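You operate a simulated robot arm through the tools that you are given. There is no shell and no other tool. Be economical: measure what you need, move in short steps, check, and stop when the job is done.

You are at the controls of a simulated two-armed robot. One attempt, no reset.

Task
Screw the cap back on the sack marked fine.

Only the result counts: the job must be done as asked and must still hold three seconds after the hand-in. Knocking over, shifting, dropping, spilling or breaking anything else fails it. A push-on lid holds only when it is set on centred and level and pressed home; a screw cap is set on level and turned clockwise until tight.

Robot
Two 7-joint arms with two-finger grippers on one trunk, on a base that drives. Base frame: it is fixed to the floor where the robot stands at the start and does not move with it; the origin is under the middle of the robot, x ahead of it, y to its left, z up. Readings come in mm, degrees, newtons and seconds.
The left shoulder is at the start at [60, 123, 945], the right one opposite. With the tool pointing down near the work surface each hand reaches from about 360 to 800 mm from the robot's upright axis, wherever it stands, measured 20 degrees to its own side. Payload 1.47 kg a hand.
Tool frame (each hand has its own): the origin (TCP) lies between the finger pads and is the grasp point; the fingertips stand 16 mm ahead of it; z points along the fingers, y is the line along which they close. The gripper opens to 87 mm. The gripper's body begins 55 mm behind the TCP.
Orientation is that of the tool frame in the base frame, as a unit quaternion [x, y, z, w]. With the fingers straight down and closing along the base's y, the tool's x points along the base's -x, its y along +y and its z along -z.

Tools
- The arms move only by the tool play_rows. It takes "left_targets", "right_targets" or both (then of equal length, played together; a hand with none holds still); each is a list of rows, each an object (a shift or turn left out is 0, a gripper value left out holds the last) with "translation": the shift along the tool's x, y, z in units of 40 mm (1.0 is 40 mm), a list of three; "rot": the turn, a rotation vector about the tool's x, y, z in units of 8 degrees (1.0 is 8 degrees), a list of three; "fingers": the gripper command, from -1 (fully open) to 1 (shut), values between in proportion. In form: [{"translation": [tx, ty, tz], "rot": [ax, ay, az], "fingers": fingers}, ...]. A call has 1 to 8 rows; each row shifts and turns the commanded pose from where the row before left it, along the tool's axes as they then stand. A call with a number of a shift or a turn outside -1 to 1 is refused whole. Rows are played at 5 a second. More than 50 mm and 8.6 degrees between two rows, or a gripper value outside its range, and nothing of the call is played. Where a pose cannot be reached the arm comes as near as it can. A force on the tool above 40 N (or 10 N above the force at the start of the call, whichever is more), or a blocked arm, ends the call early, and 0.2 s more pass. Each finger travels about 153 mm/s and halts on what it meets, pressing with about 22 N; the grip force reading is that of the motor and also rises with nothing between the fingers. The clock runs only during rows and for 0.2 s after the last one: add rows that do not move to give the fingers time. It gives the time, the measured TCP pose, the force on the tool (base axes), the opening and the grip force at its end, in the units of the frame above (readings bear some noise), with the torque about the TCP (base axes, N m) and any sound that the robot's microphone picked up, and new pictures: "pictures" is both (left out), scene, wrist or none (wrist: the cameras of the hands that moved).
- Cameras (640 x 400 px; columns grow to the right, rows downward): "scene" is now at [82, -22.5, 1512]; the picture's right is [-0.12, -0.99, 0.00], its down [-0.63, 0.08, -0.77] and it looks along [0.76, -0.10, -0.64] (base axes); focal length 266 px, centre (320, 200). "left" rides on the left gripper at [73, -12, -90] in its tool frame; the picture's right is [0.16, 0.99, 0.00], its down [-0.72, 0.12, -0.68] and it looks along [-0.67, 0.11, 0.73] (tool axes); focal length 247 px, centre (320, 200). "right" rides on the right gripper at [73, 12, -90] in its tool frame; the picture's right is [-0.16, 0.99, 0.00], its down [-0.72, -0.12, -0.68] and it looks along [-0.67, -0.11, 0.73] (tool axes); focal length 247 px, centre (320, 200). There is no depth. A picture from a camera that has moved, and an enlarged one, comes with that camera's place and axes in the base frame and with its lens. The place of the scene camera against the robot may be out by one fixed shift of up to 25 mm in any direction.
- slide_trunk(by): slides the trunk up (or, below 0, down) by that many mm; the arms and the scene camera ride with it, the base frame stays. It gives what a move gives, with no picture.
- roll_base(legs): drives the robot by 1 to 6 legs, each [ahead, left, turn to the left] in mm, mm and degrees, along the robot's own axes; the way and the turn of a leg run together, so that a leg with both is an arc; at most 1500 mm and 180 degrees a leg. The arms and the cameras ride along, it lands a little off, and it stops where it bumps. It gives what a move gives, and a new picture of the scene camera.
- turn_head(pan, tilt): turns the head with the scene camera to pan (to the left, within 120 degrees either way) and tilt (down, from -29 to 69), counted from straight ahead of the robot. It gives what a move gives, and a new picture of the scene camera.
- zoom(camera, box): a new picture of the part [left, top, right, bottom] of that camera's present view, enlarged. The clock stands still meanwhile.
- hand_in(): hands the job in; it is judged then, once.

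Go step by step. Nothing tells you exact positions but the pictures and the camera data: compare them with the known pose of the tool, close in by small moves and look again before you grip or let go. The budget is 120 turns and 260 pictures, counting those below and the enlarged ones. Unless the task says otherwise, let go and move clear before handing in, and close with one line.

The tools are called after ">>>" as a command line: name --argument value ..., lists and objects as JSON in quotes. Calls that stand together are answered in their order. play_rows: Moves the arms, as the interface text tells. Its arguments: {"type":"object","properties":{"left_targets":{"type":"array"},"right_targets":{"type":"array"},"pictures":{"type":"string","enum":["both","scene","wrist","none"]}},"required":[]} The other tools are called the same way: slide_trunk (by) slides the trunk up or down; roll_base (legs) drives the base; turn_head (pan, tilt) turns the head that bears the scene camera; zoom (camera, box) takes an enlarged picture of a part of a camera's view; hand_in () hands the job in.

At the start:

```text
t: 0.0
left_ee_pos: [570.5, 146.9, 1227.4]
left_orientation: [-0.001, 1.0, 0.001, 0.0]
left_contact_force: [0.4, 0.4, 0.0]
left_torque: [-0.05, -0.02, 0.0]
left_finger_gap: 87.0
left_grip_force: 0.0
right_ee_pos: [406.5, -223.4, 1179.5]
right_orientation: [0.0, 1.0, 0.0, 0.0]
right_contact_force: [0.6, 0.5, -1.2]
right_torque: [-0.01, -0.02, 0.03]
right_finger_gap: 87.2
right_grip_force: 0.1
trunk travel left (down, up): [-100.0, 130.0]
robot x, y, heading: [3.1, -1.2, -0.0]
head pan, tilt: [-7.1, 39.6]
```

scene: 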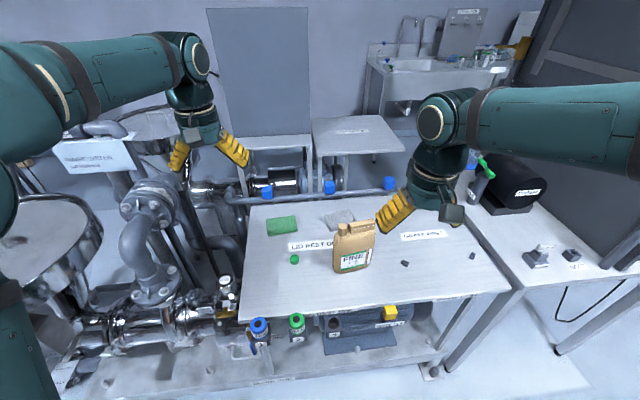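
right: 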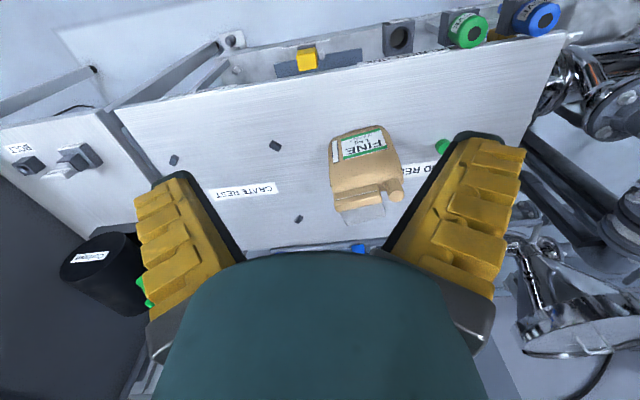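
left: 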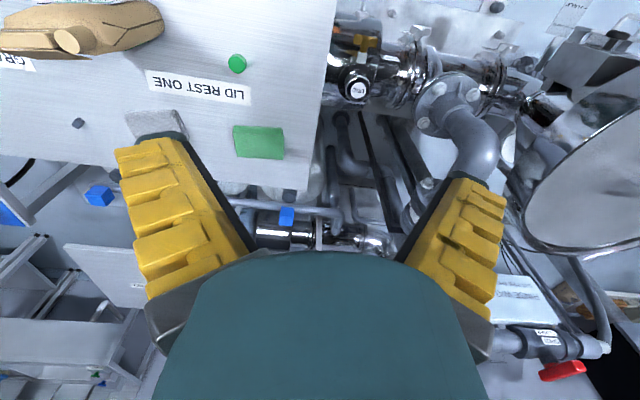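

I see a tan jug/sack marked FINE on the table and a small green cap near "LID REST ONE". I zoom in for detail first.

>>> zoom --camera "scene" --box '[260, 200, 420, 300]'

>>> zoom --camera "left" --box '[0, 0, 320, 200]'

>>> zoom --camera "right" --box '[240, 80, 480, 230]'

```text
4.00 times, centred on (340, 250) of scene
camera zoom: at [82.0, -22.5, 1512.0], right [-0.12, -0.99, 0.0], down [-0.63, 0.08, -0.77], along [0.76, -0.1, -0.64], focal length 1064 px, centre (240, 0)
```

zoom: 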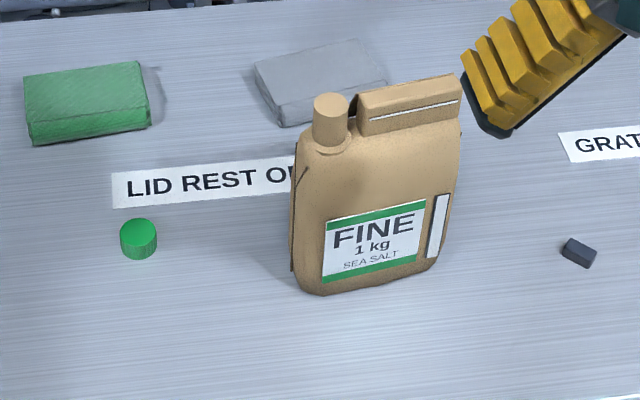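

```text
2.00 times, centred on (160, 100) of left
camera zoom: at [496.9, 135.5, 1317.1], right [-0.16, 0.99, 0.0], down [0.72, 0.12, 0.68], along [0.67, 0.11, -0.73], focal length 494 px, centre (640, 400)
```

zoom: 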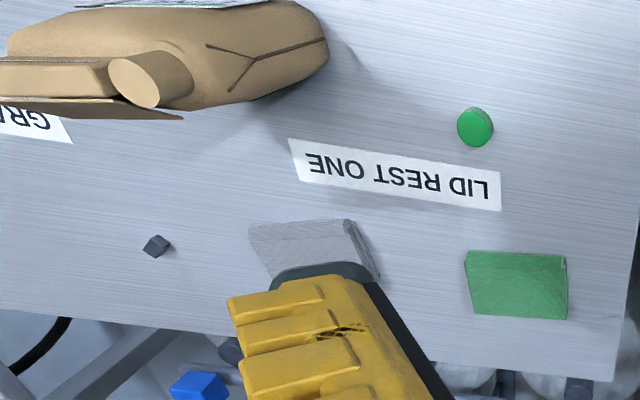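

```text
2.67 times, centred on (360, 155) of right
camera zoom: at [335.8, -211.8, 1269.6], right [0.16, 0.99, 0.0], down [0.72, -0.12, 0.68], along [0.67, -0.11, -0.73], focal length 659 px, centre (213, 320)
```

zoom: 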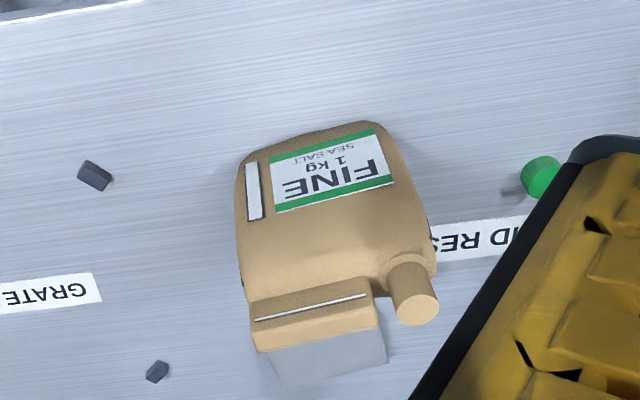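

The left and right wrist views agree: the cap is near (648, 2, 805) and the spout top near (600, -139, 991), so the table top is at about 795. I move the left hand over the cap to look closely.

>>> play_rows --left_targets '[{"translation": [-0.4, -0.75, 0.9]}, {"translation": [-0.4, -0.75, 0.9]}, {"translation": [-0.4, -0.75, 0.9]}, {"translation": [-0.4, -0.75, 0.9]}, {"translation": [-0.33, -0.6, 0.9]}, {"translation": [0, 0, 1]}, {"translation": [0, 0, 1]}, {}]' --pictures "both"

```text
t: 1.8
left_ee_pos: [647.4, 2.4, 966.4]
left_orientation: [0.0, 1.0, 0.0, 0.0]
left_contact_force: [0.0, -0.1, 0.2]
left_torque: [0.0, -0.02, 0.0]
left_finger_gap: 86.7
left_grip_force: 0.1
right_ee_pos: [406.3, -223.8, 1179.7]
right_orientation: [0.0, 1.0, 0.001, -0.001]
right_contact_force: [0.2, -0.2, -0.3]
right_torque: [-0.01, 0.0, -0.01]
right_finger_gap: 87.0
right_grip_force: 0.1
trunk travel left (down, up): [-100.0, 130.0]
robot x, y, heading: [0.5, 0.7, 0.0]
head pan, tilt: [-7.1, 39.6]
camera scene: at [81.5, -22.3, 1512.0], right [-0.12, -0.99, 0.0], down [-0.63, 0.08, -0.77], along [0.77, -0.1, -0.64], focal length 266 px, centre (320, 200)
camera left: at [574.4, -10.1, 1057.0], right [-0.16, 0.99, 0.0], down [0.72, 0.12, 0.68], along [0.67, 0.11, -0.73], focal length 247 px, centre (320, 200)
```

scene: 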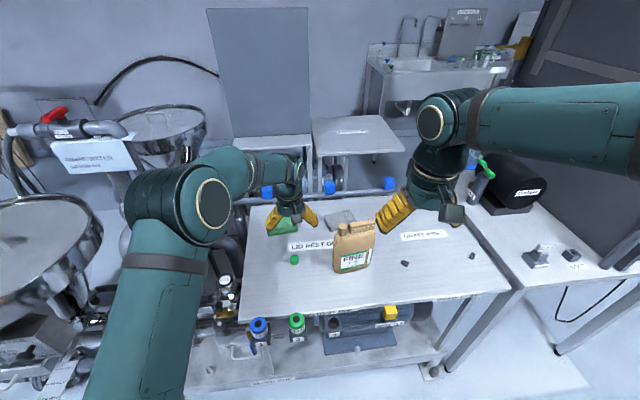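
left: 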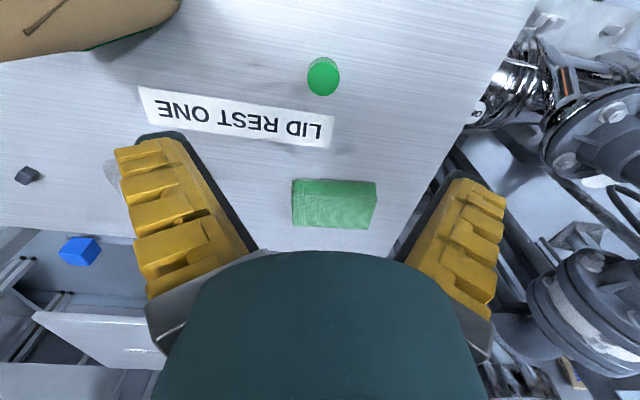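

The cap lies top up, about 31 mm across, centred near (647, 3.5). I descend closer for a better look.

>>> play_rows --left_targets '[{"translation": [0, 0, 0.9]}, {"translation": [0, 0, 0.9]}, {}]' --pictures "wrist"

>>> zoom --camera "left" --box '[220, 0, 420, 125]'

>>> zoom --camera "scene" --box '[260, 200, 420, 300]'

```text
t: 2.6
left_ee_pos: [648.3, 1.8, 895.4]
left_orientation: [0.0, 1.0, 0.0, 0.0]
left_contact_force: [0.3, 0.7, -0.4]
left_torque: [0.01, 0.02, -0.01]
left_finger_gap: 87.2
left_grip_force: 0.1
right_ee_pos: [407.0, -223.5, 1180.2]
right_orientation: [0.0, 1.0, 0.0, 0.0]
right_contact_force: [-0.1, 0.2, -0.3]
right_torque: [0.0, 0.01, -0.01]
right_finger_gap: 87.1
right_grip_force: 0.2
trunk travel left (down, up): [-100.0, 130.0]
robot x, y, heading: [1.6, 2.8, -0.1]
head pan, tilt: [-7.1, 39.6]
camera left: at [574.5, -10.6, 984.9], right [-0.16, 0.99, 0.0], down [0.72, 0.12, 0.68], along [0.67, 0.11, -0.73], focal length 247 px, centre (320, 200)
```

left: 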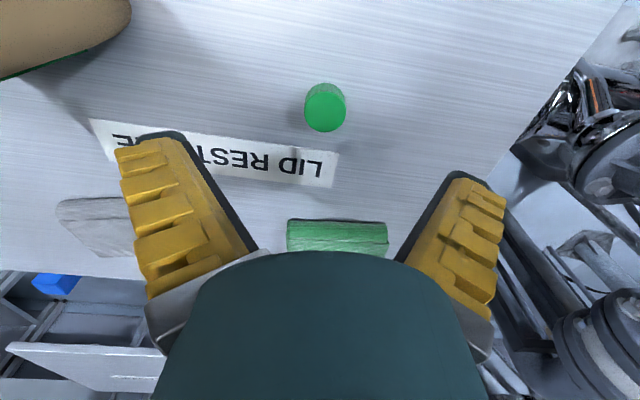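

```text
3.20 times, centred on (320, 62) of left
camera zoom: at [574.5, -10.6, 984.9], right [-0.16, 0.99, 0.0], down [0.72, 0.12, 0.68], along [0.67, 0.11, -0.73], focal length 790 px, centre (320, 640)
```

zoom: 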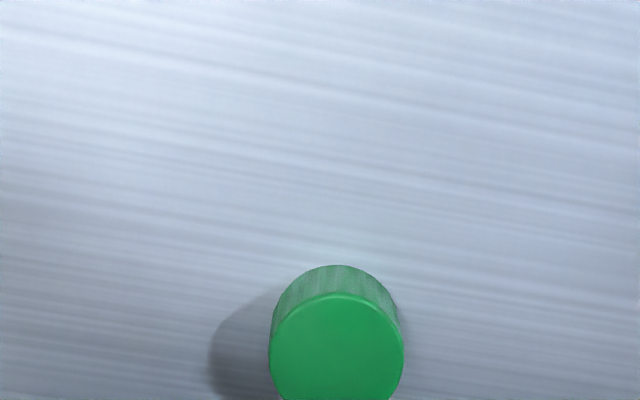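

```text
4.00 times, centred on (340, 250) of scene
camera zoom: at [81.7, -22.4, 1512.0], right [-0.12, -0.99, 0.0], down [-0.63, 0.08, -0.77], along [0.77, -0.1, -0.64], focal length 1064 px, centre (240, 0)
```

zoom: 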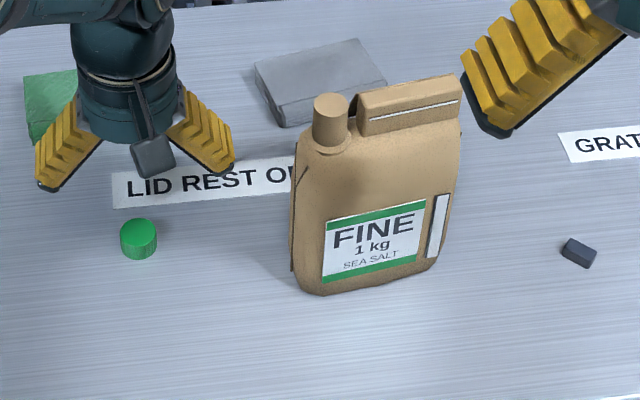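

The cap top is at about z 812 and the table at about 794, with the cap centred near (648.5, 5). I lower the fingers around it and close.

>>> play_rows --left_targets '[{"translation": [0, 0.08, 0.65]}, {"translation": [0, 0, 0.65]}, {"translation": [0, 0, 0.65]}, {}]' --pictures "wrist"

>>> zoom --camera "scene" --box '[260, 200, 420, 300]'

```text
t: 3.6
left_ee_pos: [646.9, 6.1, 819.1]
left_orientation: [0.0, 1.0, 0.0, 0.0]
left_contact_force: [0.0, -0.2, 0.1]
left_torque: [0.06, -0.01, -0.01]
left_finger_gap: 86.9
left_grip_force: 0.1
right_ee_pos: [407.0, -223.1, 1180.2]
right_orientation: [0.0, 1.0, -0.001, 0.0]
right_contact_force: [-0.7, 0.4, 0.7]
right_torque: [0.01, -0.02, -0.02]
right_finger_gap: 86.9
right_grip_force: 0.1
trunk travel left (down, up): [-100.0, 130.0]
robot x, y, heading: [-2.0, -1.0, 0.2]
head pan, tilt: [-7.1, 39.6]
camera left: at [574.4, -5.4, 907.9], right [-0.16, 0.99, 0.0], down [0.72, 0.12, 0.68], along [0.67, 0.11, -0.73], focal length 247 px, centre (320, 200)
```

left: 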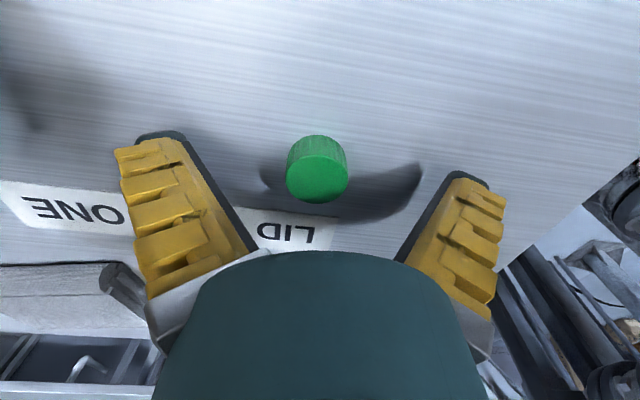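

```text
4.00 times, centred on (340, 250) of scene
camera zoom: at [81.8, -22.5, 1512.0], right [-0.12, -0.99, 0.0], down [-0.63, 0.08, -0.77], along [0.77, -0.1, -0.64], focal length 1064 px, centre (240, 0)
```

zoom: 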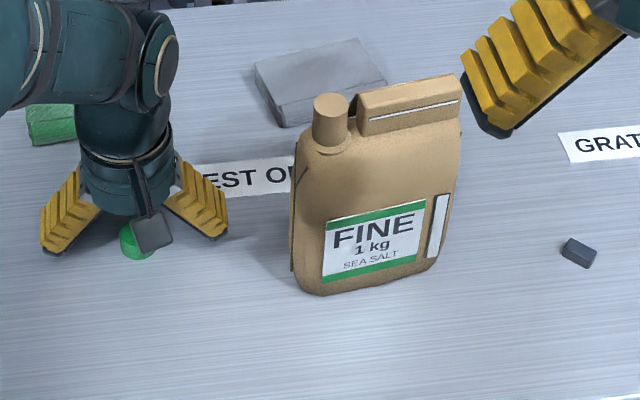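

The cap is centred under the TCP to within about 2 mm. I close on it, then lift a little to check the hold.

>>> play_rows --left_targets '[{"translation": [-0.03, 0, 0.05]}, {"fingers": 1}, {"fingers": 1}, {"fingers": 1}, {"fingers": 1}]' --pictures "wrist"

```text
t: 4.8
left_ee_pos: [650.3, 5.9, 816.9]
left_orientation: [0.0, 1.0, -0.001, 0.0]
left_contact_force: [-0.4, 1.1, 2.5]
left_torque: [-0.01, 0.0, 0.0]
left_finger_gap: 15.8
left_grip_force: 22.3
right_ee_pos: [406.4, -223.7, 1180.5]
right_orientation: [0.0, 1.0, -0.001, 0.001]
right_contact_force: [-0.8, 0.8, -0.1]
right_torque: [0.03, -0.02, -0.01]
right_finger_gap: 87.2
right_grip_force: 0.0
trunk travel left (down, up): [-100.0, 130.0]
robot x, y, heading: [-0.3, 1.0, -0.0]
head pan, tilt: [-7.1, 39.6]
camera left: at [575.6, -5.2, 906.0], right [-0.16, 0.99, 0.0], down [0.72, 0.12, 0.68], along [0.67, 0.11, -0.73], focal length 247 px, centre (320, 200)
```

left: 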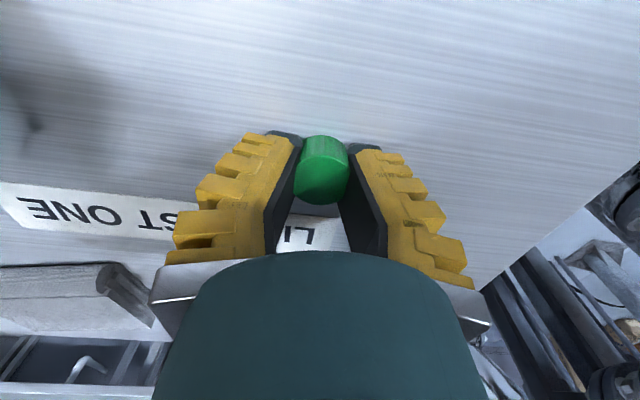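

>>> zoom --camera "left" --box '[240, 110, 400, 210]'

>>> zoom --camera "scene" --box '[260, 225, 340, 275]'

```text
4.00 times, centred on (320, 160) of left
camera zoom: at [575.6, -5.2, 906.0], right [-0.16, 0.99, 0.0], down [0.72, 0.12, 0.68], along [0.67, 0.11, -0.73], focal length 988 px, centre (320, 360)
```

zoom: 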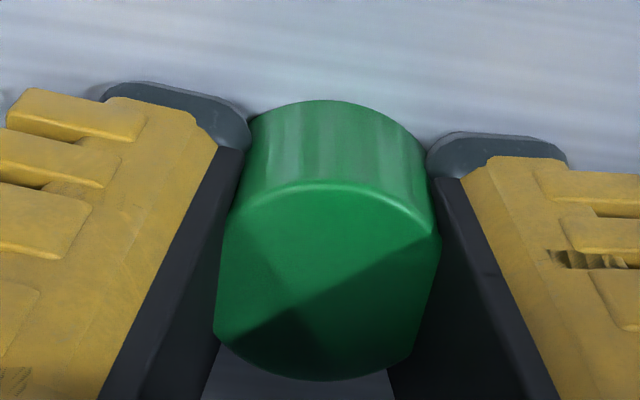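

```text
8.00 times, centred on (300, 250) of scene
camera zoom: at [81.9, -22.4, 1512.0], right [-0.12, -0.99, 0.0], down [-0.63, 0.08, -0.77], along [0.77, -0.1, -0.64], focal length 2128 px, centre (480, -200)
```

zoom: 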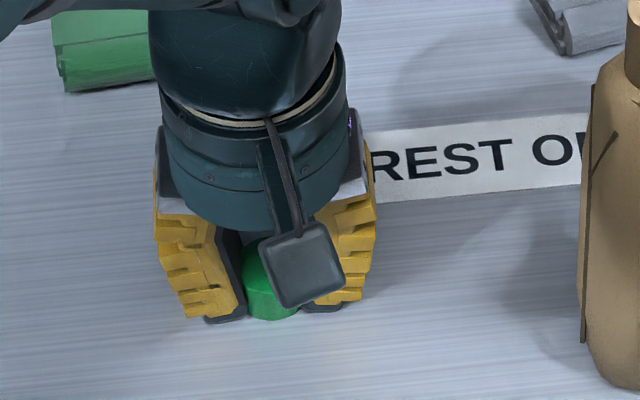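

The fingers have the cap with a 22 N grip. I lift straight up.

>>> play_rows --left_targets '[{"translation": [0, 0, -0.3]}, {"translation": [0, 0, -0.8]}, {"translation": [0, 0, -1]}, {"translation": [0, 0, -1]}, {"translation": [0, 0, -1]}, {"translation": [0, 0, -1]}, {"translation": [0, 0, -1]}, {}]' --pictures "both"

>>> zoom --camera "left" --box '[160, 80, 400, 230]'

>>> zoom --camera "right" --box '[240, 80, 480, 230]'

```text
t: 6.6
left_ee_pos: [649.3, 7.4, 1059.7]
left_orientation: [0.0, 1.0, 0.0, 0.001]
left_contact_force: [-0.4, 0.0, 0.9]
left_torque: [0.01, -0.01, 0.0]
left_finger_gap: 15.8
left_grip_force: 21.7
right_ee_pos: [408.2, -224.2, 1179.6]
right_orientation: [0.0, 1.0, 0.0, 0.0]
right_contact_force: [-0.1, -0.2, -0.3]
right_torque: [-0.01, 0.02, -0.03]
right_finger_gap: 87.0
right_grip_force: 0.1
trunk travel left (down, up): [-100.0, 130.0]
robot x, y, heading: [0.5, -1.0, -0.1]
head pan, tilt: [-7.1, 39.6]
camera scene: at [82.4, -22.4, 1511.9], right [-0.12, -0.99, 0.0], down [-0.63, 0.08, -0.77], along [0.76, -0.1, -0.64], focal length 266 px, centre (320, 200)
camera left: at [575.9, -4.5, 1149.2], right [-0.16, 0.99, 0.0], down [0.72, 0.12, 0.68], along [0.67, 0.11, -0.73], focal length 247 px, centre (320, 200)
```

scene: 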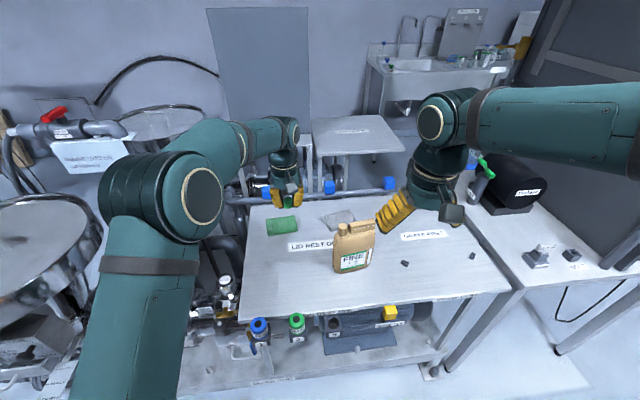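
left: 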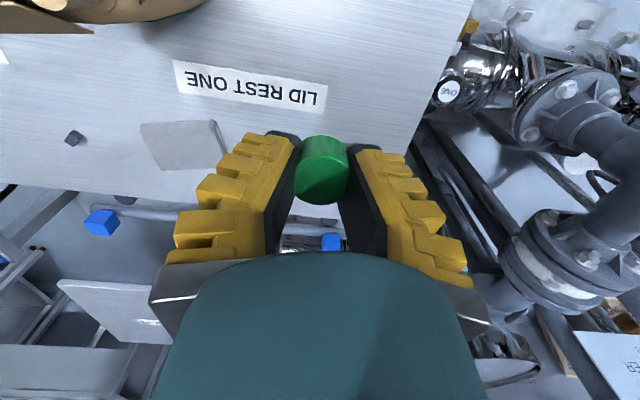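

```text
2.67 times, centred on (280, 155) of left
camera zoom: at [575.9, -4.5, 1149.2], right [-0.16, 0.99, 0.0], down [0.72, 0.12, 0.68], along [0.67, 0.11, -0.73], focal length 659 px, centre (427, 320)
```

zoom: 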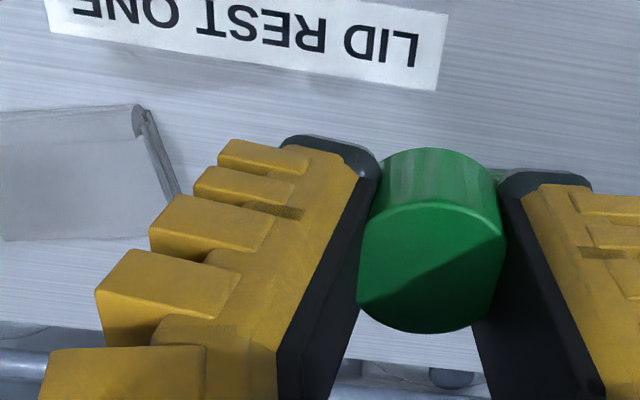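

```text
2.67 times, centred on (360, 155) of right
camera zoom: at [336.1, -211.7, 1269.5], right [0.16, 0.99, 0.0], down [0.72, -0.12, 0.68], along [0.67, -0.11, -0.73], focal length 659 px, centre (213, 320)
```

zoom: 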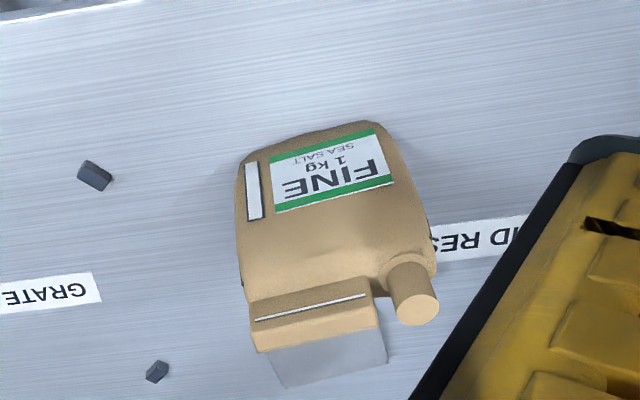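

The cap is held and level. Before putting it on, I bring the right hand round to the sack's right side with its fingers horizontal, so it can steady the sack while I turn the cap.

>>> play_rows --right_targets '[{"translation": [-0.6, -0.7, 0]}, {"translation": [-0.6, -0.7, 0]}, {"translation": [-0.6, -0.7, 0]}, {"translation": [-0.6, -0.7, 0]}, {"translation": [-0.6, -0.7, 0]}, {"translation": [-0.6, -0.7, 0]}, {"translation": [-0.6, -0.7, 0]}]' --pictures "none"

>>> play_rows --right_targets '[{"rot": [-0.577, 0.577, 0.577]}, {"rot": [-0.577, 0.577, 0.577]}, {"rot": [-0.577, 0.577, 0.577]}, {"rot": [-0.577, 0.577, 0.577]}, {"rot": [-0.577, 0.577, 0.577]}, {"rot": [-0.577, 0.577, 0.577]}, {"rot": [-0.577, 0.577, 0.577]}, {"rot": [-0.577, 0.577, 0.577]}]' --pictures "both"

```text
t: 8.2
left_ee_pos: [651.3, 6.1, 1058.5]
left_orientation: [0.0, 1.0, 0.001, -0.001]
left_contact_force: [-0.6, -0.2, -0.5]
left_torque: [0.04, 0.03, 0.01]
left_finger_gap: 15.6
left_grip_force: 22.0
right_ee_pos: [574.9, -418.4, 1177.4]
right_orientation: [0.0, 1.0, 0.0, 0.0]
right_contact_force: [0.1, 0.3, -1.1]
right_torque: [0.05, 0.03, 0.01]
right_finger_gap: 87.0
right_grip_force: 0.1
trunk travel left (down, up): [-100.0, 130.0]
robot x, y, heading: [0.1, 3.4, 0.2]
head pan, tilt: [-7.1, 39.6]
```

```text
t: 10.0
left_ee_pos: [649.2, 6.9, 1058.7]
left_orientation: [0.0, 1.0, 0.001, 0.0]
left_contact_force: [-0.8, -0.9, 0.6]
left_torque: [-0.03, 0.01, -0.01]
left_finger_gap: 15.1
left_grip_force: 22.0
right_ee_pos: [574.4, -417.7, 1180.1]
right_orientation: [0.159, 0.962, 0.159, -0.157]
right_contact_force: [-0.8, -0.4, -0.2]
right_torque: [-0.02, 0.0, -0.01]
right_finger_gap: 87.1
right_grip_force: 0.1
right hand out of reach, approached as far as the arm can: row 5, 6, 7, 8
trunk travel left (down, up): [-100.0, 130.0]
robot x, y, heading: [2.8, -0.3, 0.1]
head pan, tilt: [-7.1, 39.6]
camera scene: at [82.1, -22.5, 1512.0], right [-0.12, -0.99, 0.0], down [-0.63, 0.08, -0.77], along [0.76, -0.1, -0.64], focal length 266 px, centre (320, 200)
camera right: at [536.8, -421.2, 1288.3], right [0.49, 0.85, 0.2], down [0.78, -0.53, 0.33], along [0.38, -0.01, -0.92], focal length 247 px, centre (320, 200)
```

scene: 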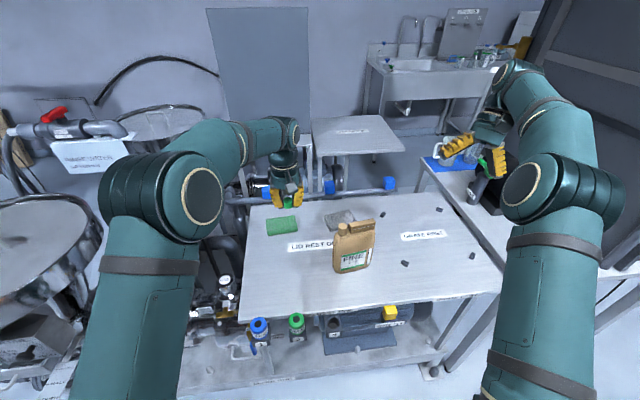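
right: 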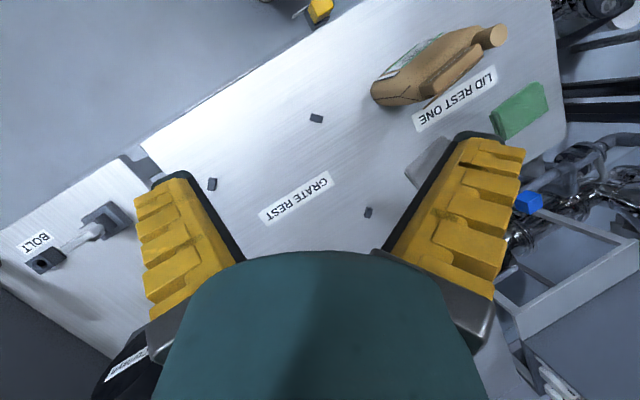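

The arm cannot turn that far at this stretch, so I need to bring it in closer. A small test move will show which frame the commanded pose is now in.

>>> play_rows --right_targets '[{"translation": [0, 0, 1]}, {}]' --pictures "none"

```text
t: 10.6
left_ee_pos: [648.1, 6.8, 1059.1]
left_orientation: [-0.001, 1.0, 0.0, 0.0]
left_contact_force: [1.5, -0.8, 0.2]
left_torque: [-0.01, 0.04, -0.01]
left_finger_gap: 15.5
left_grip_force: 22.2
right_ee_pos: [564.3, -405.5, 1142.7]
right_orientation: [0.159, 0.961, 0.159, -0.158]
right_contact_force: [-0.7, 0.1, -0.2]
right_torque: [-0.01, 0.01, 0.0]
right_finger_gap: 86.9
right_grip_force: 0.1
trunk travel left (down, up): [-100.0, 130.0]
robot x, y, heading: [3.0, 2.0, -0.1]
head pan, tilt: [-7.1, 39.6]
```

>>> play_rows --right_targets '[{"translation": [-0.06, 0.37, 0.85]}, {"translation": [-0.06, 0.37, 0.85]}, {"translation": [-0.06, 0.37, 0.85]}, {"rot": [-0.577, 0.577, 0.577]}, {"rot": [-0.577, 0.577, 0.577]}, {"rot": [-0.577, 0.577, 0.577]}, {"rot": [-0.577, 0.577, 0.577]}]' --pictures "none"

```text
t: 12.2
left_ee_pos: [648.1, 7.3, 1059.0]
left_orientation: [0.0, 1.0, 0.0, 0.001]
left_contact_force: [0.7, -0.5, 0.0]
left_torque: [-0.03, 0.0, 0.0]
left_finger_gap: 15.4
left_grip_force: 21.9
right_ee_pos: [561.8, -331.6, 1061.2]
right_orientation: [0.307, 0.848, 0.306, -0.305]
right_contact_force: [-0.1, -0.5, -0.1]
right_torque: [0.02, -0.01, 0.02]
right_finger_gap: 86.9
right_grip_force: 0.1
trunk travel left (down, up): [-100.0, 130.0]
robot x, y, heading: [0.5, 0.8, -0.2]
head pan, tilt: [-7.1, 39.6]
```

>>> play_rows --right_targets '[{"rot": [-0.577, 0.577, 0.577]}, {"rot": [-0.577, 0.577, 0.577]}, {"rot": [-0.577, 0.577, 0.577]}, {"rot": [-0.577, 0.577, 0.577]}, {"rot": [-0.577, 0.577, 0.577]}, {"rot": [-0.577, 0.577, 0.577]}, {"rot": [-0.577, 0.577, 0.577]}]' --pictures "both"

```text
t: 13.8
left_ee_pos: [648.2, 7.1, 1059.2]
left_orientation: [0.001, 1.0, 0.0, 0.0]
left_contact_force: [-0.3, 1.3, 0.4]
left_torque: [-0.01, 0.02, 0.02]
left_finger_gap: 15.3
left_grip_force: 22.0
right_ee_pos: [561.6, -330.7, 1062.7]
right_orientation: [0.5, 0.5, 0.5, -0.5]
right_contact_force: [0.9, 0.0, 1.0]
right_torque: [-0.03, -0.04, -0.02]
right_finger_gap: 87.0
right_grip_force: 0.1
trunk travel left (down, up): [-100.0, 130.0]
robot x, y, heading: [-1.2, -0.1, -0.1]
head pan, tilt: [-7.1, 39.6]
camera scene: at [81.9, -22.7, 1512.0], right [-0.12, -0.99, 0.0], down [-0.63, 0.08, -0.77], along [0.77, -0.1, -0.64], focal length 266 px, centre (320, 200)
camera right: at [574.2, -420.5, 1134.7], right [0.99, 0.0, -0.16], down [-0.12, -0.68, -0.72], along [-0.1, 0.73, -0.67], focal length 247 px, centre (320, 200)
```

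scene: 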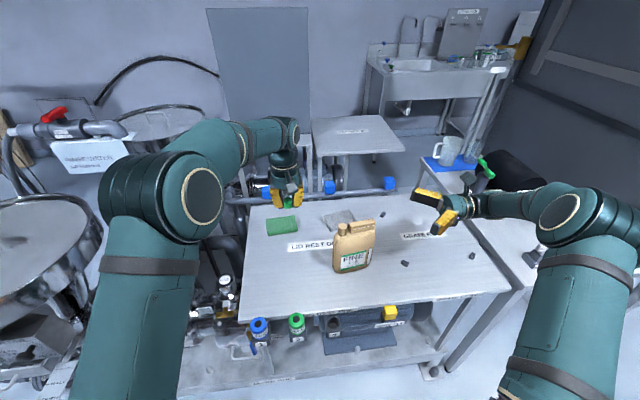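
right: 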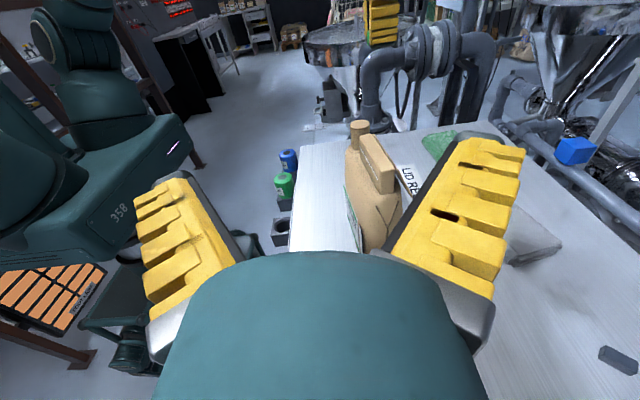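

>>> zoom --camera "right" --box '[300, 100, 460, 200]'

>>> zoom --camera "right" --box '[300, 160, 460, 260]'

```text
4.00 times, centred on (380, 150) of right
camera zoom: at [574.2, -420.5, 1134.7], right [0.99, 0.0, -0.16], down [-0.12, -0.68, -0.72], along [-0.1, 0.73, -0.67], focal length 988 px, centre (80, 400)
```

zoom: 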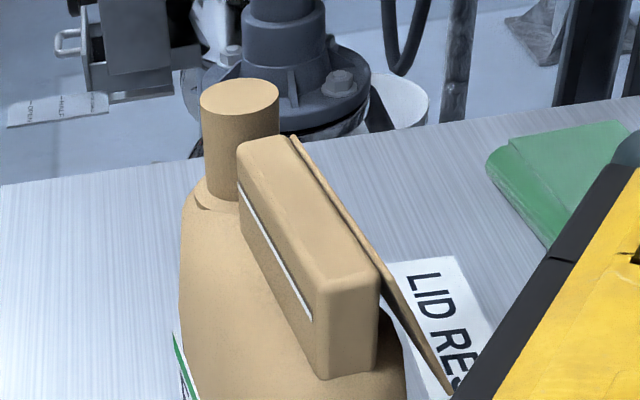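

```text
4.00 times, centred on (380, 210) of right
camera zoom: at [574.2, -420.5, 1134.7], right [0.99, 0.0, -0.16], down [-0.12, -0.68, -0.72], along [-0.1, 0.73, -0.67], focal length 988 px, centre (80, 160)
```

zoom: 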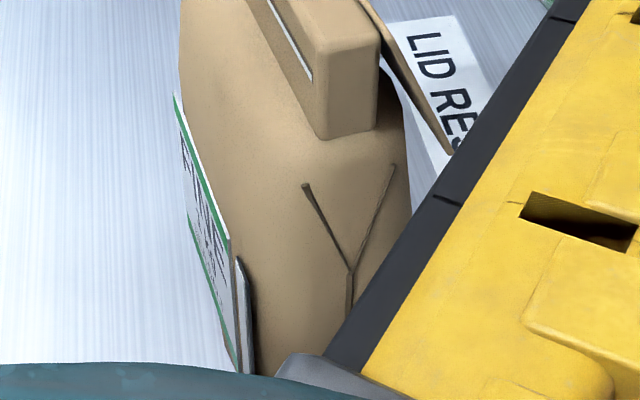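

The side view gives the spout top at about (601, -139, 991). The upper block's left end is about 20 mm from the spout, its top is at a similar height, and the body is about 56 mm thick on a line yawed about 10°. I line the right hand up with the body from the right, then look again.

>>> play_rows --right_targets '[{"rot": [0.63, 0, 0]}, {"rot": [0.63, 0, 0]}, {"translation": [-0.74, 0.354, -0.062]}, {"translation": [-0.74, 0.354, -0.062]}, {"translation": [-0.74, 0.354, -0.062]}, {"translation": [-0.74, 0.354, -0.062]}, {"translation": [-0.74, 0.354, -0.062]}, {}]' --pictures "both"

>>> zoom --camera "right" --box '[200, 0, 440, 150]'

>>> zoom --camera "left" --box '[0, 0, 320, 200]'

```text
t: 15.6
left_ee_pos: [648.6, 6.3, 1059.6]
left_orientation: [0.0, 1.0, 0.0, 0.0]
left_contact_force: [-0.2, -0.5, -0.5]
left_torque: [0.01, -0.02, 0.0]
left_finger_gap: 15.3
left_grip_force: 22.3
right_ee_pos: [613.7, -331.5, 954.8]
right_orientation: [0.455, 0.542, 0.455, -0.54]
right_contact_force: [-0.3, 0.4, -0.2]
right_torque: [-0.03, 0.02, 0.0]
right_finger_gap: 87.3
right_grip_force: 0.1
right hand out of reach, approached as far as the arm can: row 6, 7
trunk travel left (down, up): [-100.0, 130.0]
robot x, y, heading: [1.9, 0.4, -0.0]
head pan, tilt: [-7.1, 39.6]
camera scene: at [82.0, -22.4, 1512.0], right [-0.12, -0.99, 0.0], down [-0.63, 0.08, -0.77], along [0.76, -0.1, -0.64], focal length 266 px, centre (320, 200)
camera right: at [642.4, -417.8, 1027.3], right [0.97, 0.17, -0.16], down [0.0, -0.69, -0.72], along [-0.23, 0.7, -0.67], focal length 247 px, centre (320, 200)
```

scene: 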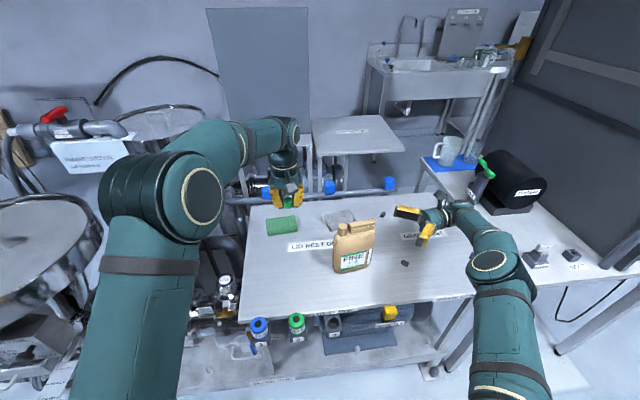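
right: 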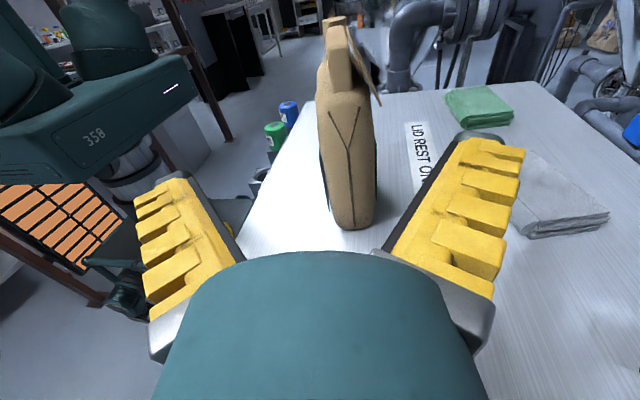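

```text
2.67 times, centred on (320, 75) of right
camera zoom: at [642.4, -417.8, 1027.3], right [0.97, 0.17, -0.16], down [0.0, -0.69, -0.72], along [-0.23, 0.7, -0.67], focal length 659 px, centre (320, 533)
```

zoom: 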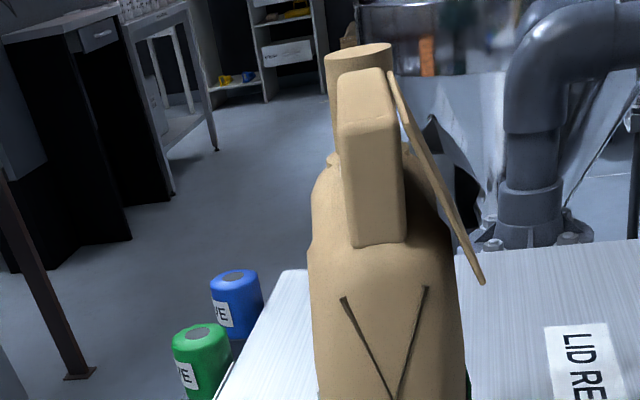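

```text
2.00 times, centred on (160, 100) of left
camera zoom: at [575.7, -4.5, 1149.0], right [-0.16, 0.99, 0.0], down [0.72, 0.12, 0.68], along [0.67, 0.11, -0.73], focal length 494 px, centre (640, 400)
```

zoom: 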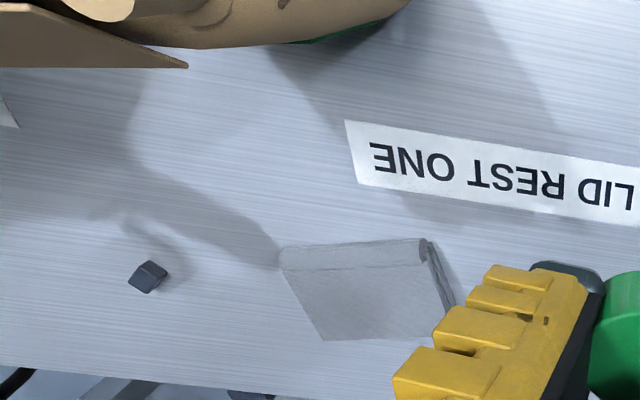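

This near edge-on view shows the body centreline passing through (618, -247) and a thin flap behind it above z≈949. I'll grip the body below the flap, at about z 905, stepping in closer first so the arm can reach.

>>> play_rows --right_targets '[{"translation": [0, 0, 0.42]}, {"translation": [0, 0.16, 0.42]}, {"translation": [-0.4, 0.1, 0.2]}, {"translation": [-0.4, 0.06, 0.1]}, {"translation": [-0.4, 0, 0.1]}, {}]' --pictures "wrist"

```text
t: 17.0
left_ee_pos: [649.7, 6.1, 1059.1]
left_orientation: [-0.001, 1.0, 0.0, 0.0]
left_contact_force: [0.5, 0.6, 0.0]
left_torque: [-0.01, 0.03, -0.02]
left_finger_gap: 15.2
left_grip_force: 22.2
right_ee_pos: [621.4, -282.1, 904.9]
right_orientation: [0.454, 0.543, 0.455, -0.54]
right_contact_force: [0.3, -0.5, -0.5]
right_torque: [-0.01, 0.01, 0.02]
right_finger_gap: 87.1
right_grip_force: 0.0
trunk travel left (down, up): [-100.0, 130.0]
robot x, y, heading: [-3.7, -1.6, -0.1]
head pan, tilt: [-7.1, 39.6]
camera right: at [649.0, -367.3, 978.5], right [0.97, 0.17, -0.15], down [0.01, -0.69, -0.72], along [-0.23, 0.7, -0.67], focal length 247 px, centre (320, 200)
```

right: 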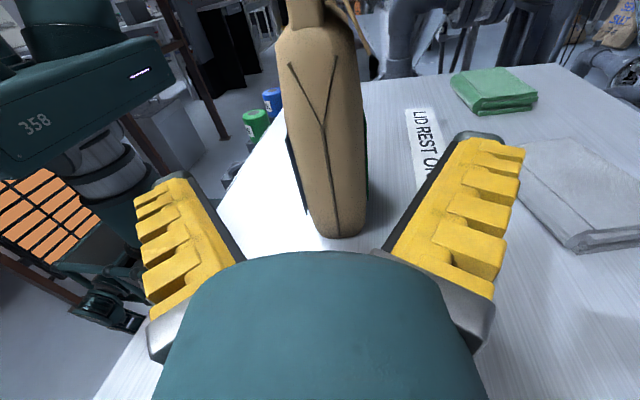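

Aligned within a couple of mm. I slide forward along the sack so the fingers straddle the body.

>>> play_rows --right_targets '[{"translation": [0, 0.05, 0.4]}, {"translation": [0, 0, 0.4]}, {"translation": [0, 0, 0.4]}, {"translation": [0, 0, 0.35]}, {}]' --pictures "both"

>>> zoom --camera "scene" --box '[280, 190, 440, 290]'

```text
t: 18.2
left_ee_pos: [649.7, 6.3, 1060.0]
left_orientation: [0.0, 1.0, 0.001, 0.0]
left_contact_force: [0.5, -0.1, 0.7]
left_torque: [0.0, 0.01, -0.01]
left_finger_gap: 15.7
left_grip_force: 21.9
right_ee_pos: [611.7, -220.0, 906.6]
right_orientation: [0.454, 0.543, 0.454, -0.541]
right_contact_force: [-0.6, 0.7, -0.3]
right_torque: [-0.01, 0.0, 0.0]
right_finger_gap: 87.1
right_grip_force: 0.2
trunk travel left (down, up): [-100.0, 130.0]
robot x, y, heading: [-0.4, 1.1, 0.2]
head pan, tilt: [-7.1, 39.6]
camera scene: at [82.1, -22.6, 1512.0], right [-0.12, -0.99, 0.0], down [-0.63, 0.08, -0.77], along [0.76, -0.1, -0.64], focal length 266 px, centre (320, 200)
camera right: at [640.6, -306.3, 978.1], right [0.97, 0.17, -0.16], down [0.01, -0.69, -0.72], along [-0.23, 0.7, -0.67], focal length 247 px, centre (320, 200)
```

scene: 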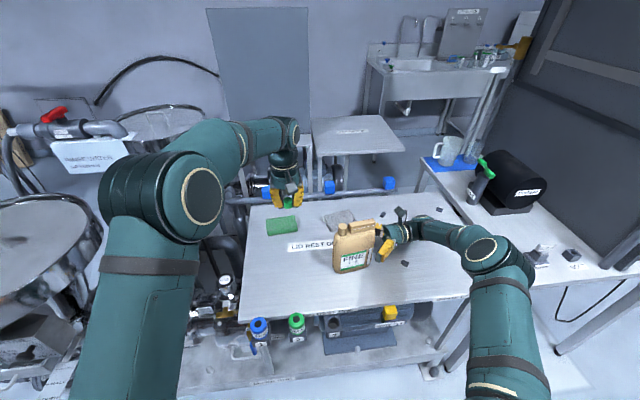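
right: 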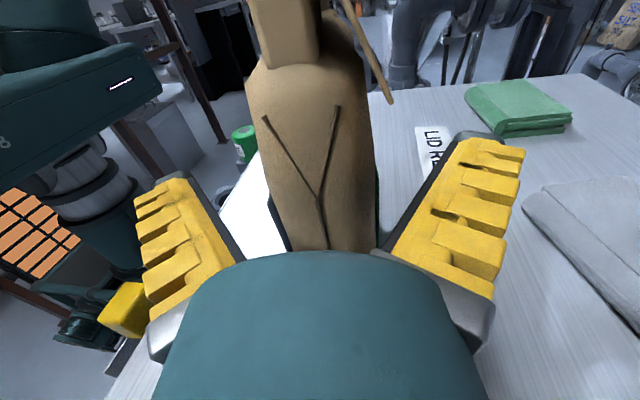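

```text
4.00 times, centred on (360, 240) of scene
camera zoom: at [82.1, -22.6, 1512.0], right [-0.12, -0.99, 0.0], down [-0.63, 0.08, -0.77], along [0.76, -0.1, -0.64], focal length 1064 px, centre (160, 40)
```

zoom: 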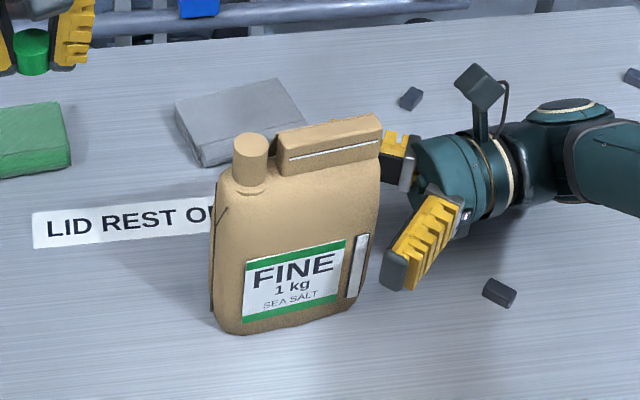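

The fingertips are only just past the sack's right edge, so I advance 14 mm more and close gently.

>>> play_rows --right_targets '[{"translation": [0, 0, 0.18]}, {"translation": [0, 0, 0.18]}, {"fingers": -0.2}, {"fingers": 0.0}, {}]' --pictures "wrist"

>>> zoom --camera "scene" --box '[280, 190, 440, 290]'

```text
t: 19.4
left_ee_pos: [647.5, 7.3, 1058.7]
left_orientation: [0.0, 1.0, 0.0, 0.0]
left_contact_force: [0.9, 0.2, 0.3]
left_torque: [0.02, 0.0, 0.02]
left_finger_gap: 15.3
left_grip_force: 21.6
right_ee_pos: [609.6, -206.3, 904.2]
right_orientation: [0.454, 0.543, 0.455, -0.54]
right_contact_force: [2.4, 0.2, 0.0]
right_torque: [-0.03, -0.04, -0.01]
right_finger_gap: 50.6
right_grip_force: 5.3
trunk travel left (down, up): [-100.0, 130.0]
robot x, y, heading: [1.1, 0.1, -0.1]
head pan, tilt: [-7.1, 39.6]
camera right: at [637.3, -291.8, 977.5], right [0.97, 0.17, -0.16], down [0.01, -0.69, -0.72], along [-0.23, 0.7, -0.67], focal length 247 px, centre (320, 200)
```

right: 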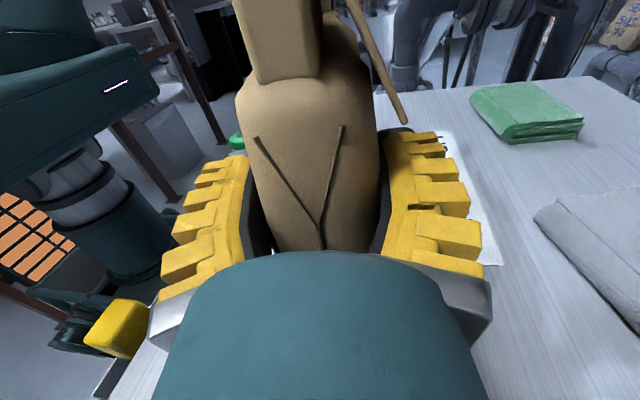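

```text
4.00 times, centred on (360, 240) of scene
camera zoom: at [82.3, -22.4, 1511.9], right [-0.12, -0.99, 0.0], down [-0.63, 0.08, -0.77], along [0.76, -0.1, -0.64], focal length 1064 px, centre (160, 40)
```

zoom: 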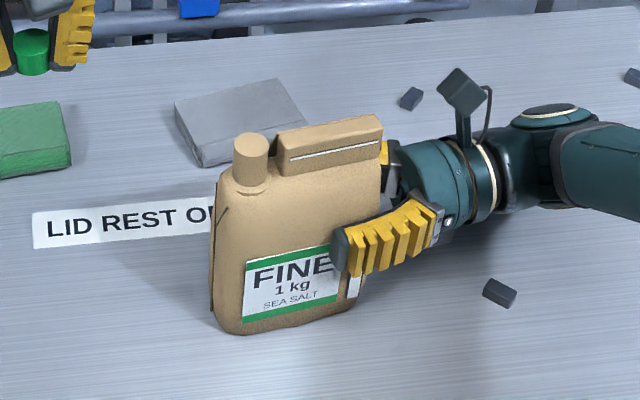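

>>> play_rows --right_targets '[{"fingers": 0.2}, {"fingers": 0.4}, {}, {}]' --pictures "none"

>>> zoom --camera "scene" --box '[280, 190, 440, 290]'

>>> zoom --camera "right" --box '[200, 0, 440, 150]'

```text
t: 20.4
left_ee_pos: [649.6, 6.8, 1059.7]
left_orientation: [0.0, 1.0, 0.0, 0.0]
left_contact_force: [0.3, 1.1, 0.9]
left_torque: [-0.06, -0.01, 0.03]
left_finger_gap: 15.2
left_grip_force: 21.9
right_ee_pos: [610.2, -206.3, 904.5]
right_orientation: [0.454, 0.542, 0.455, -0.541]
right_contact_force: [5.8, -3.9, 5.0]
right_torque: [0.03, -0.09, -0.14]
right_finger_gap: 43.8
right_grip_force: 22.4
trunk travel left (down, up): [-100.0, 130.0]
robot x, y, heading: [0.5, -1.1, 0.1]
head pan, tilt: [-7.1, 39.6]
```

```text
4.00 times, centred on (360, 240) of scene
camera zoom: at [82.2, -22.8, 1512.0], right [-0.12, -0.99, 0.0], down [-0.63, 0.08, -0.77], along [0.76, -0.1, -0.64], focal length 1064 px, centre (160, 40)
```

zoom: 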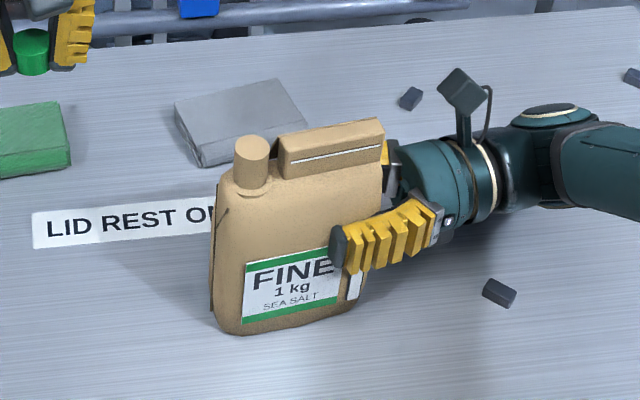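

```text
2.67 times, centred on (320, 75) of right
camera zoom: at [637.2, -292.3, 977.7], right [0.97, 0.17, -0.15], down [0.01, -0.69, -0.72], along [-0.23, 0.7, -0.67], focal length 659 px, centre (320, 533)
```

zoom: 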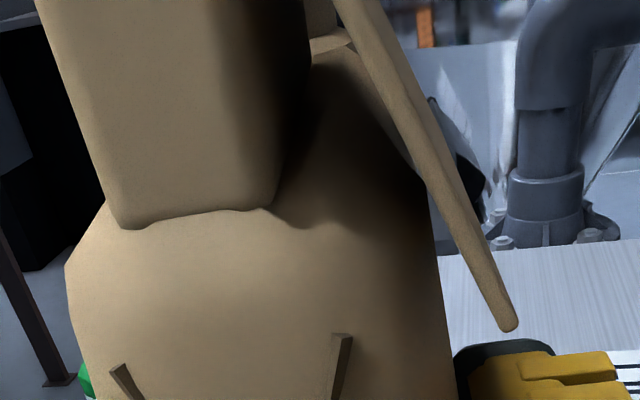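

Full grip tipped the sack slightly to the right, so I ease back to the gentle grip that left it upright.

>>> play_rows --right_targets '[{"fingers": 0.2}, {"fingers": 0.05}, {"fingers": 0.0}, {}]' --pictures "none"

>>> zoom --camera "scene" --box '[280, 190, 440, 290]'

```text
t: 21.4
left_ee_pos: [649.0, 6.4, 1060.1]
left_orientation: [0.0, 1.0, 0.0, -0.001]
left_contact_force: [0.2, -0.1, 0.5]
left_torque: [0.02, -0.01, -0.01]
left_finger_gap: 15.2
left_grip_force: 21.3
right_ee_pos: [608.1, -205.5, 904.2]
right_orientation: [0.454, 0.543, 0.454, -0.542]
right_contact_force: [0.2, 0.9, -0.2]
right_torque: [0.01, -0.02, 0.03]
right_finger_gap: 49.8
right_grip_force: 4.5
trunk travel left (down, up): [-100.0, 130.0]
robot x, y, heading: [1.6, -0.0, 0.2]
head pan, tilt: [-7.1, 39.6]
```

```text
4.00 times, centred on (360, 240) of scene
camera zoom: at [82.1, -22.4, 1511.9], right [-0.12, -0.99, 0.0], down [-0.63, 0.08, -0.77], along [0.76, -0.1, -0.64], focal length 1064 px, centre (160, 40)
```

zoom: 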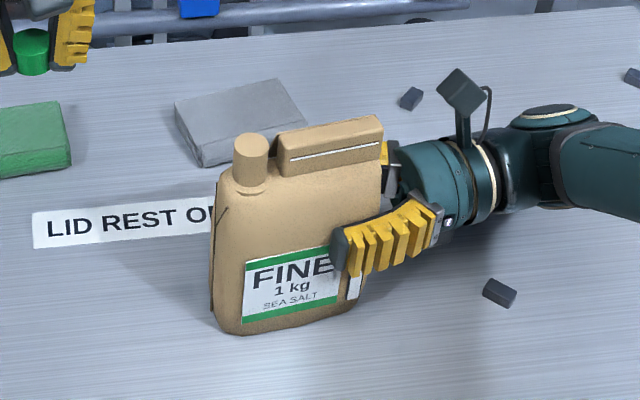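

The sack is upright again and lightly held. Now I pre-turn the left hand counter-clockwise, away from the sack, to leave as much clockwise stroke as possible.

>>> play_rows --left_targets '[{"rot": [0, 0, -1]}, {"rot": [0, 0, -1]}, {"rot": [0, 0, -1]}, {"rot": [0, 0, -1]}, {"rot": [0, 0, -1]}, {"rot": [0, 0, -1]}, {"rot": [0, 0, -1]}, {"rot": [0, 0, -1]}]' --pictures "none"

>>> play_rows --left_targets '[{"rot": [0, 0, -1]}, {"rot": [0, 0, -1]}, {"rot": [0, 0, -1]}, {"rot": [0, 0, -0.25]}, {}]' --pictures "wrist"

```text
t: 23.2
left_ee_pos: [648.5, 7.0, 1058.5]
left_orientation: [-0.53, 0.848, 0.001, -0.001]
left_contact_force: [0.0, -0.2, 0.4]
left_torque: [0.04, 0.05, 0.0]
left_finger_gap: 15.3
left_grip_force: 21.8
right_ee_pos: [608.7, -205.7, 903.9]
right_orientation: [0.454, 0.543, 0.455, -0.54]
right_contact_force: [0.5, -0.3, -0.5]
right_torque: [-0.01, 0.0, -0.03]
right_finger_gap: 49.1
right_grip_force: 4.2
trunk travel left (down, up): [-100.0, 130.0]
robot x, y, heading: [-0.4, 1.8, -0.3]
head pan, tilt: [-7.1, 39.6]
```

```text
t: 24.4
left_ee_pos: [648.9, 6.1, 1059.1]
left_orientation: [0.707, -0.707, 0.0, 0.0]
left_contact_force: [-0.7, 0.5, -0.1]
left_torque: [0.0, -0.02, -0.01]
left_finger_gap: 15.4
left_grip_force: 22.0
right_ee_pos: [609.4, -206.5, 906.1]
right_orientation: [0.454, 0.542, 0.455, -0.541]
right_contact_force: [0.5, -0.2, -0.1]
right_torque: [0.02, 0.0, 0.04]
right_finger_gap: 49.5
right_grip_force: 4.3
trunk travel left (down, up): [-100.0, 130.0]
robot x, y, heading: [0.9, -1.3, 0.2]
head pan, tilt: [-7.1, 39.6]
camera left: at [660.0, -66.7, 1148.8], right [-0.99, -0.16, 0.0], down [-0.12, 0.72, 0.68], along [-0.11, 0.67, -0.73], focal length 247 px, centre (320, 200)
```

left: 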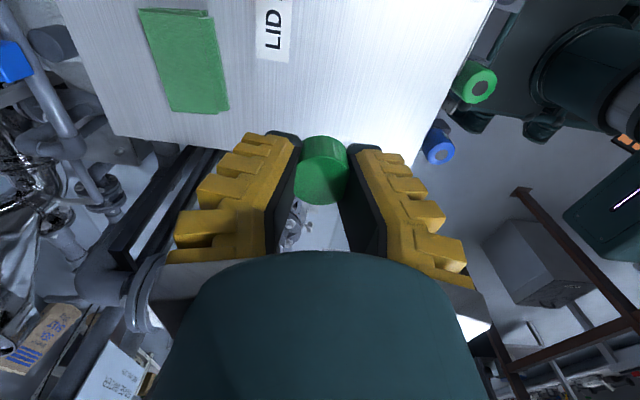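

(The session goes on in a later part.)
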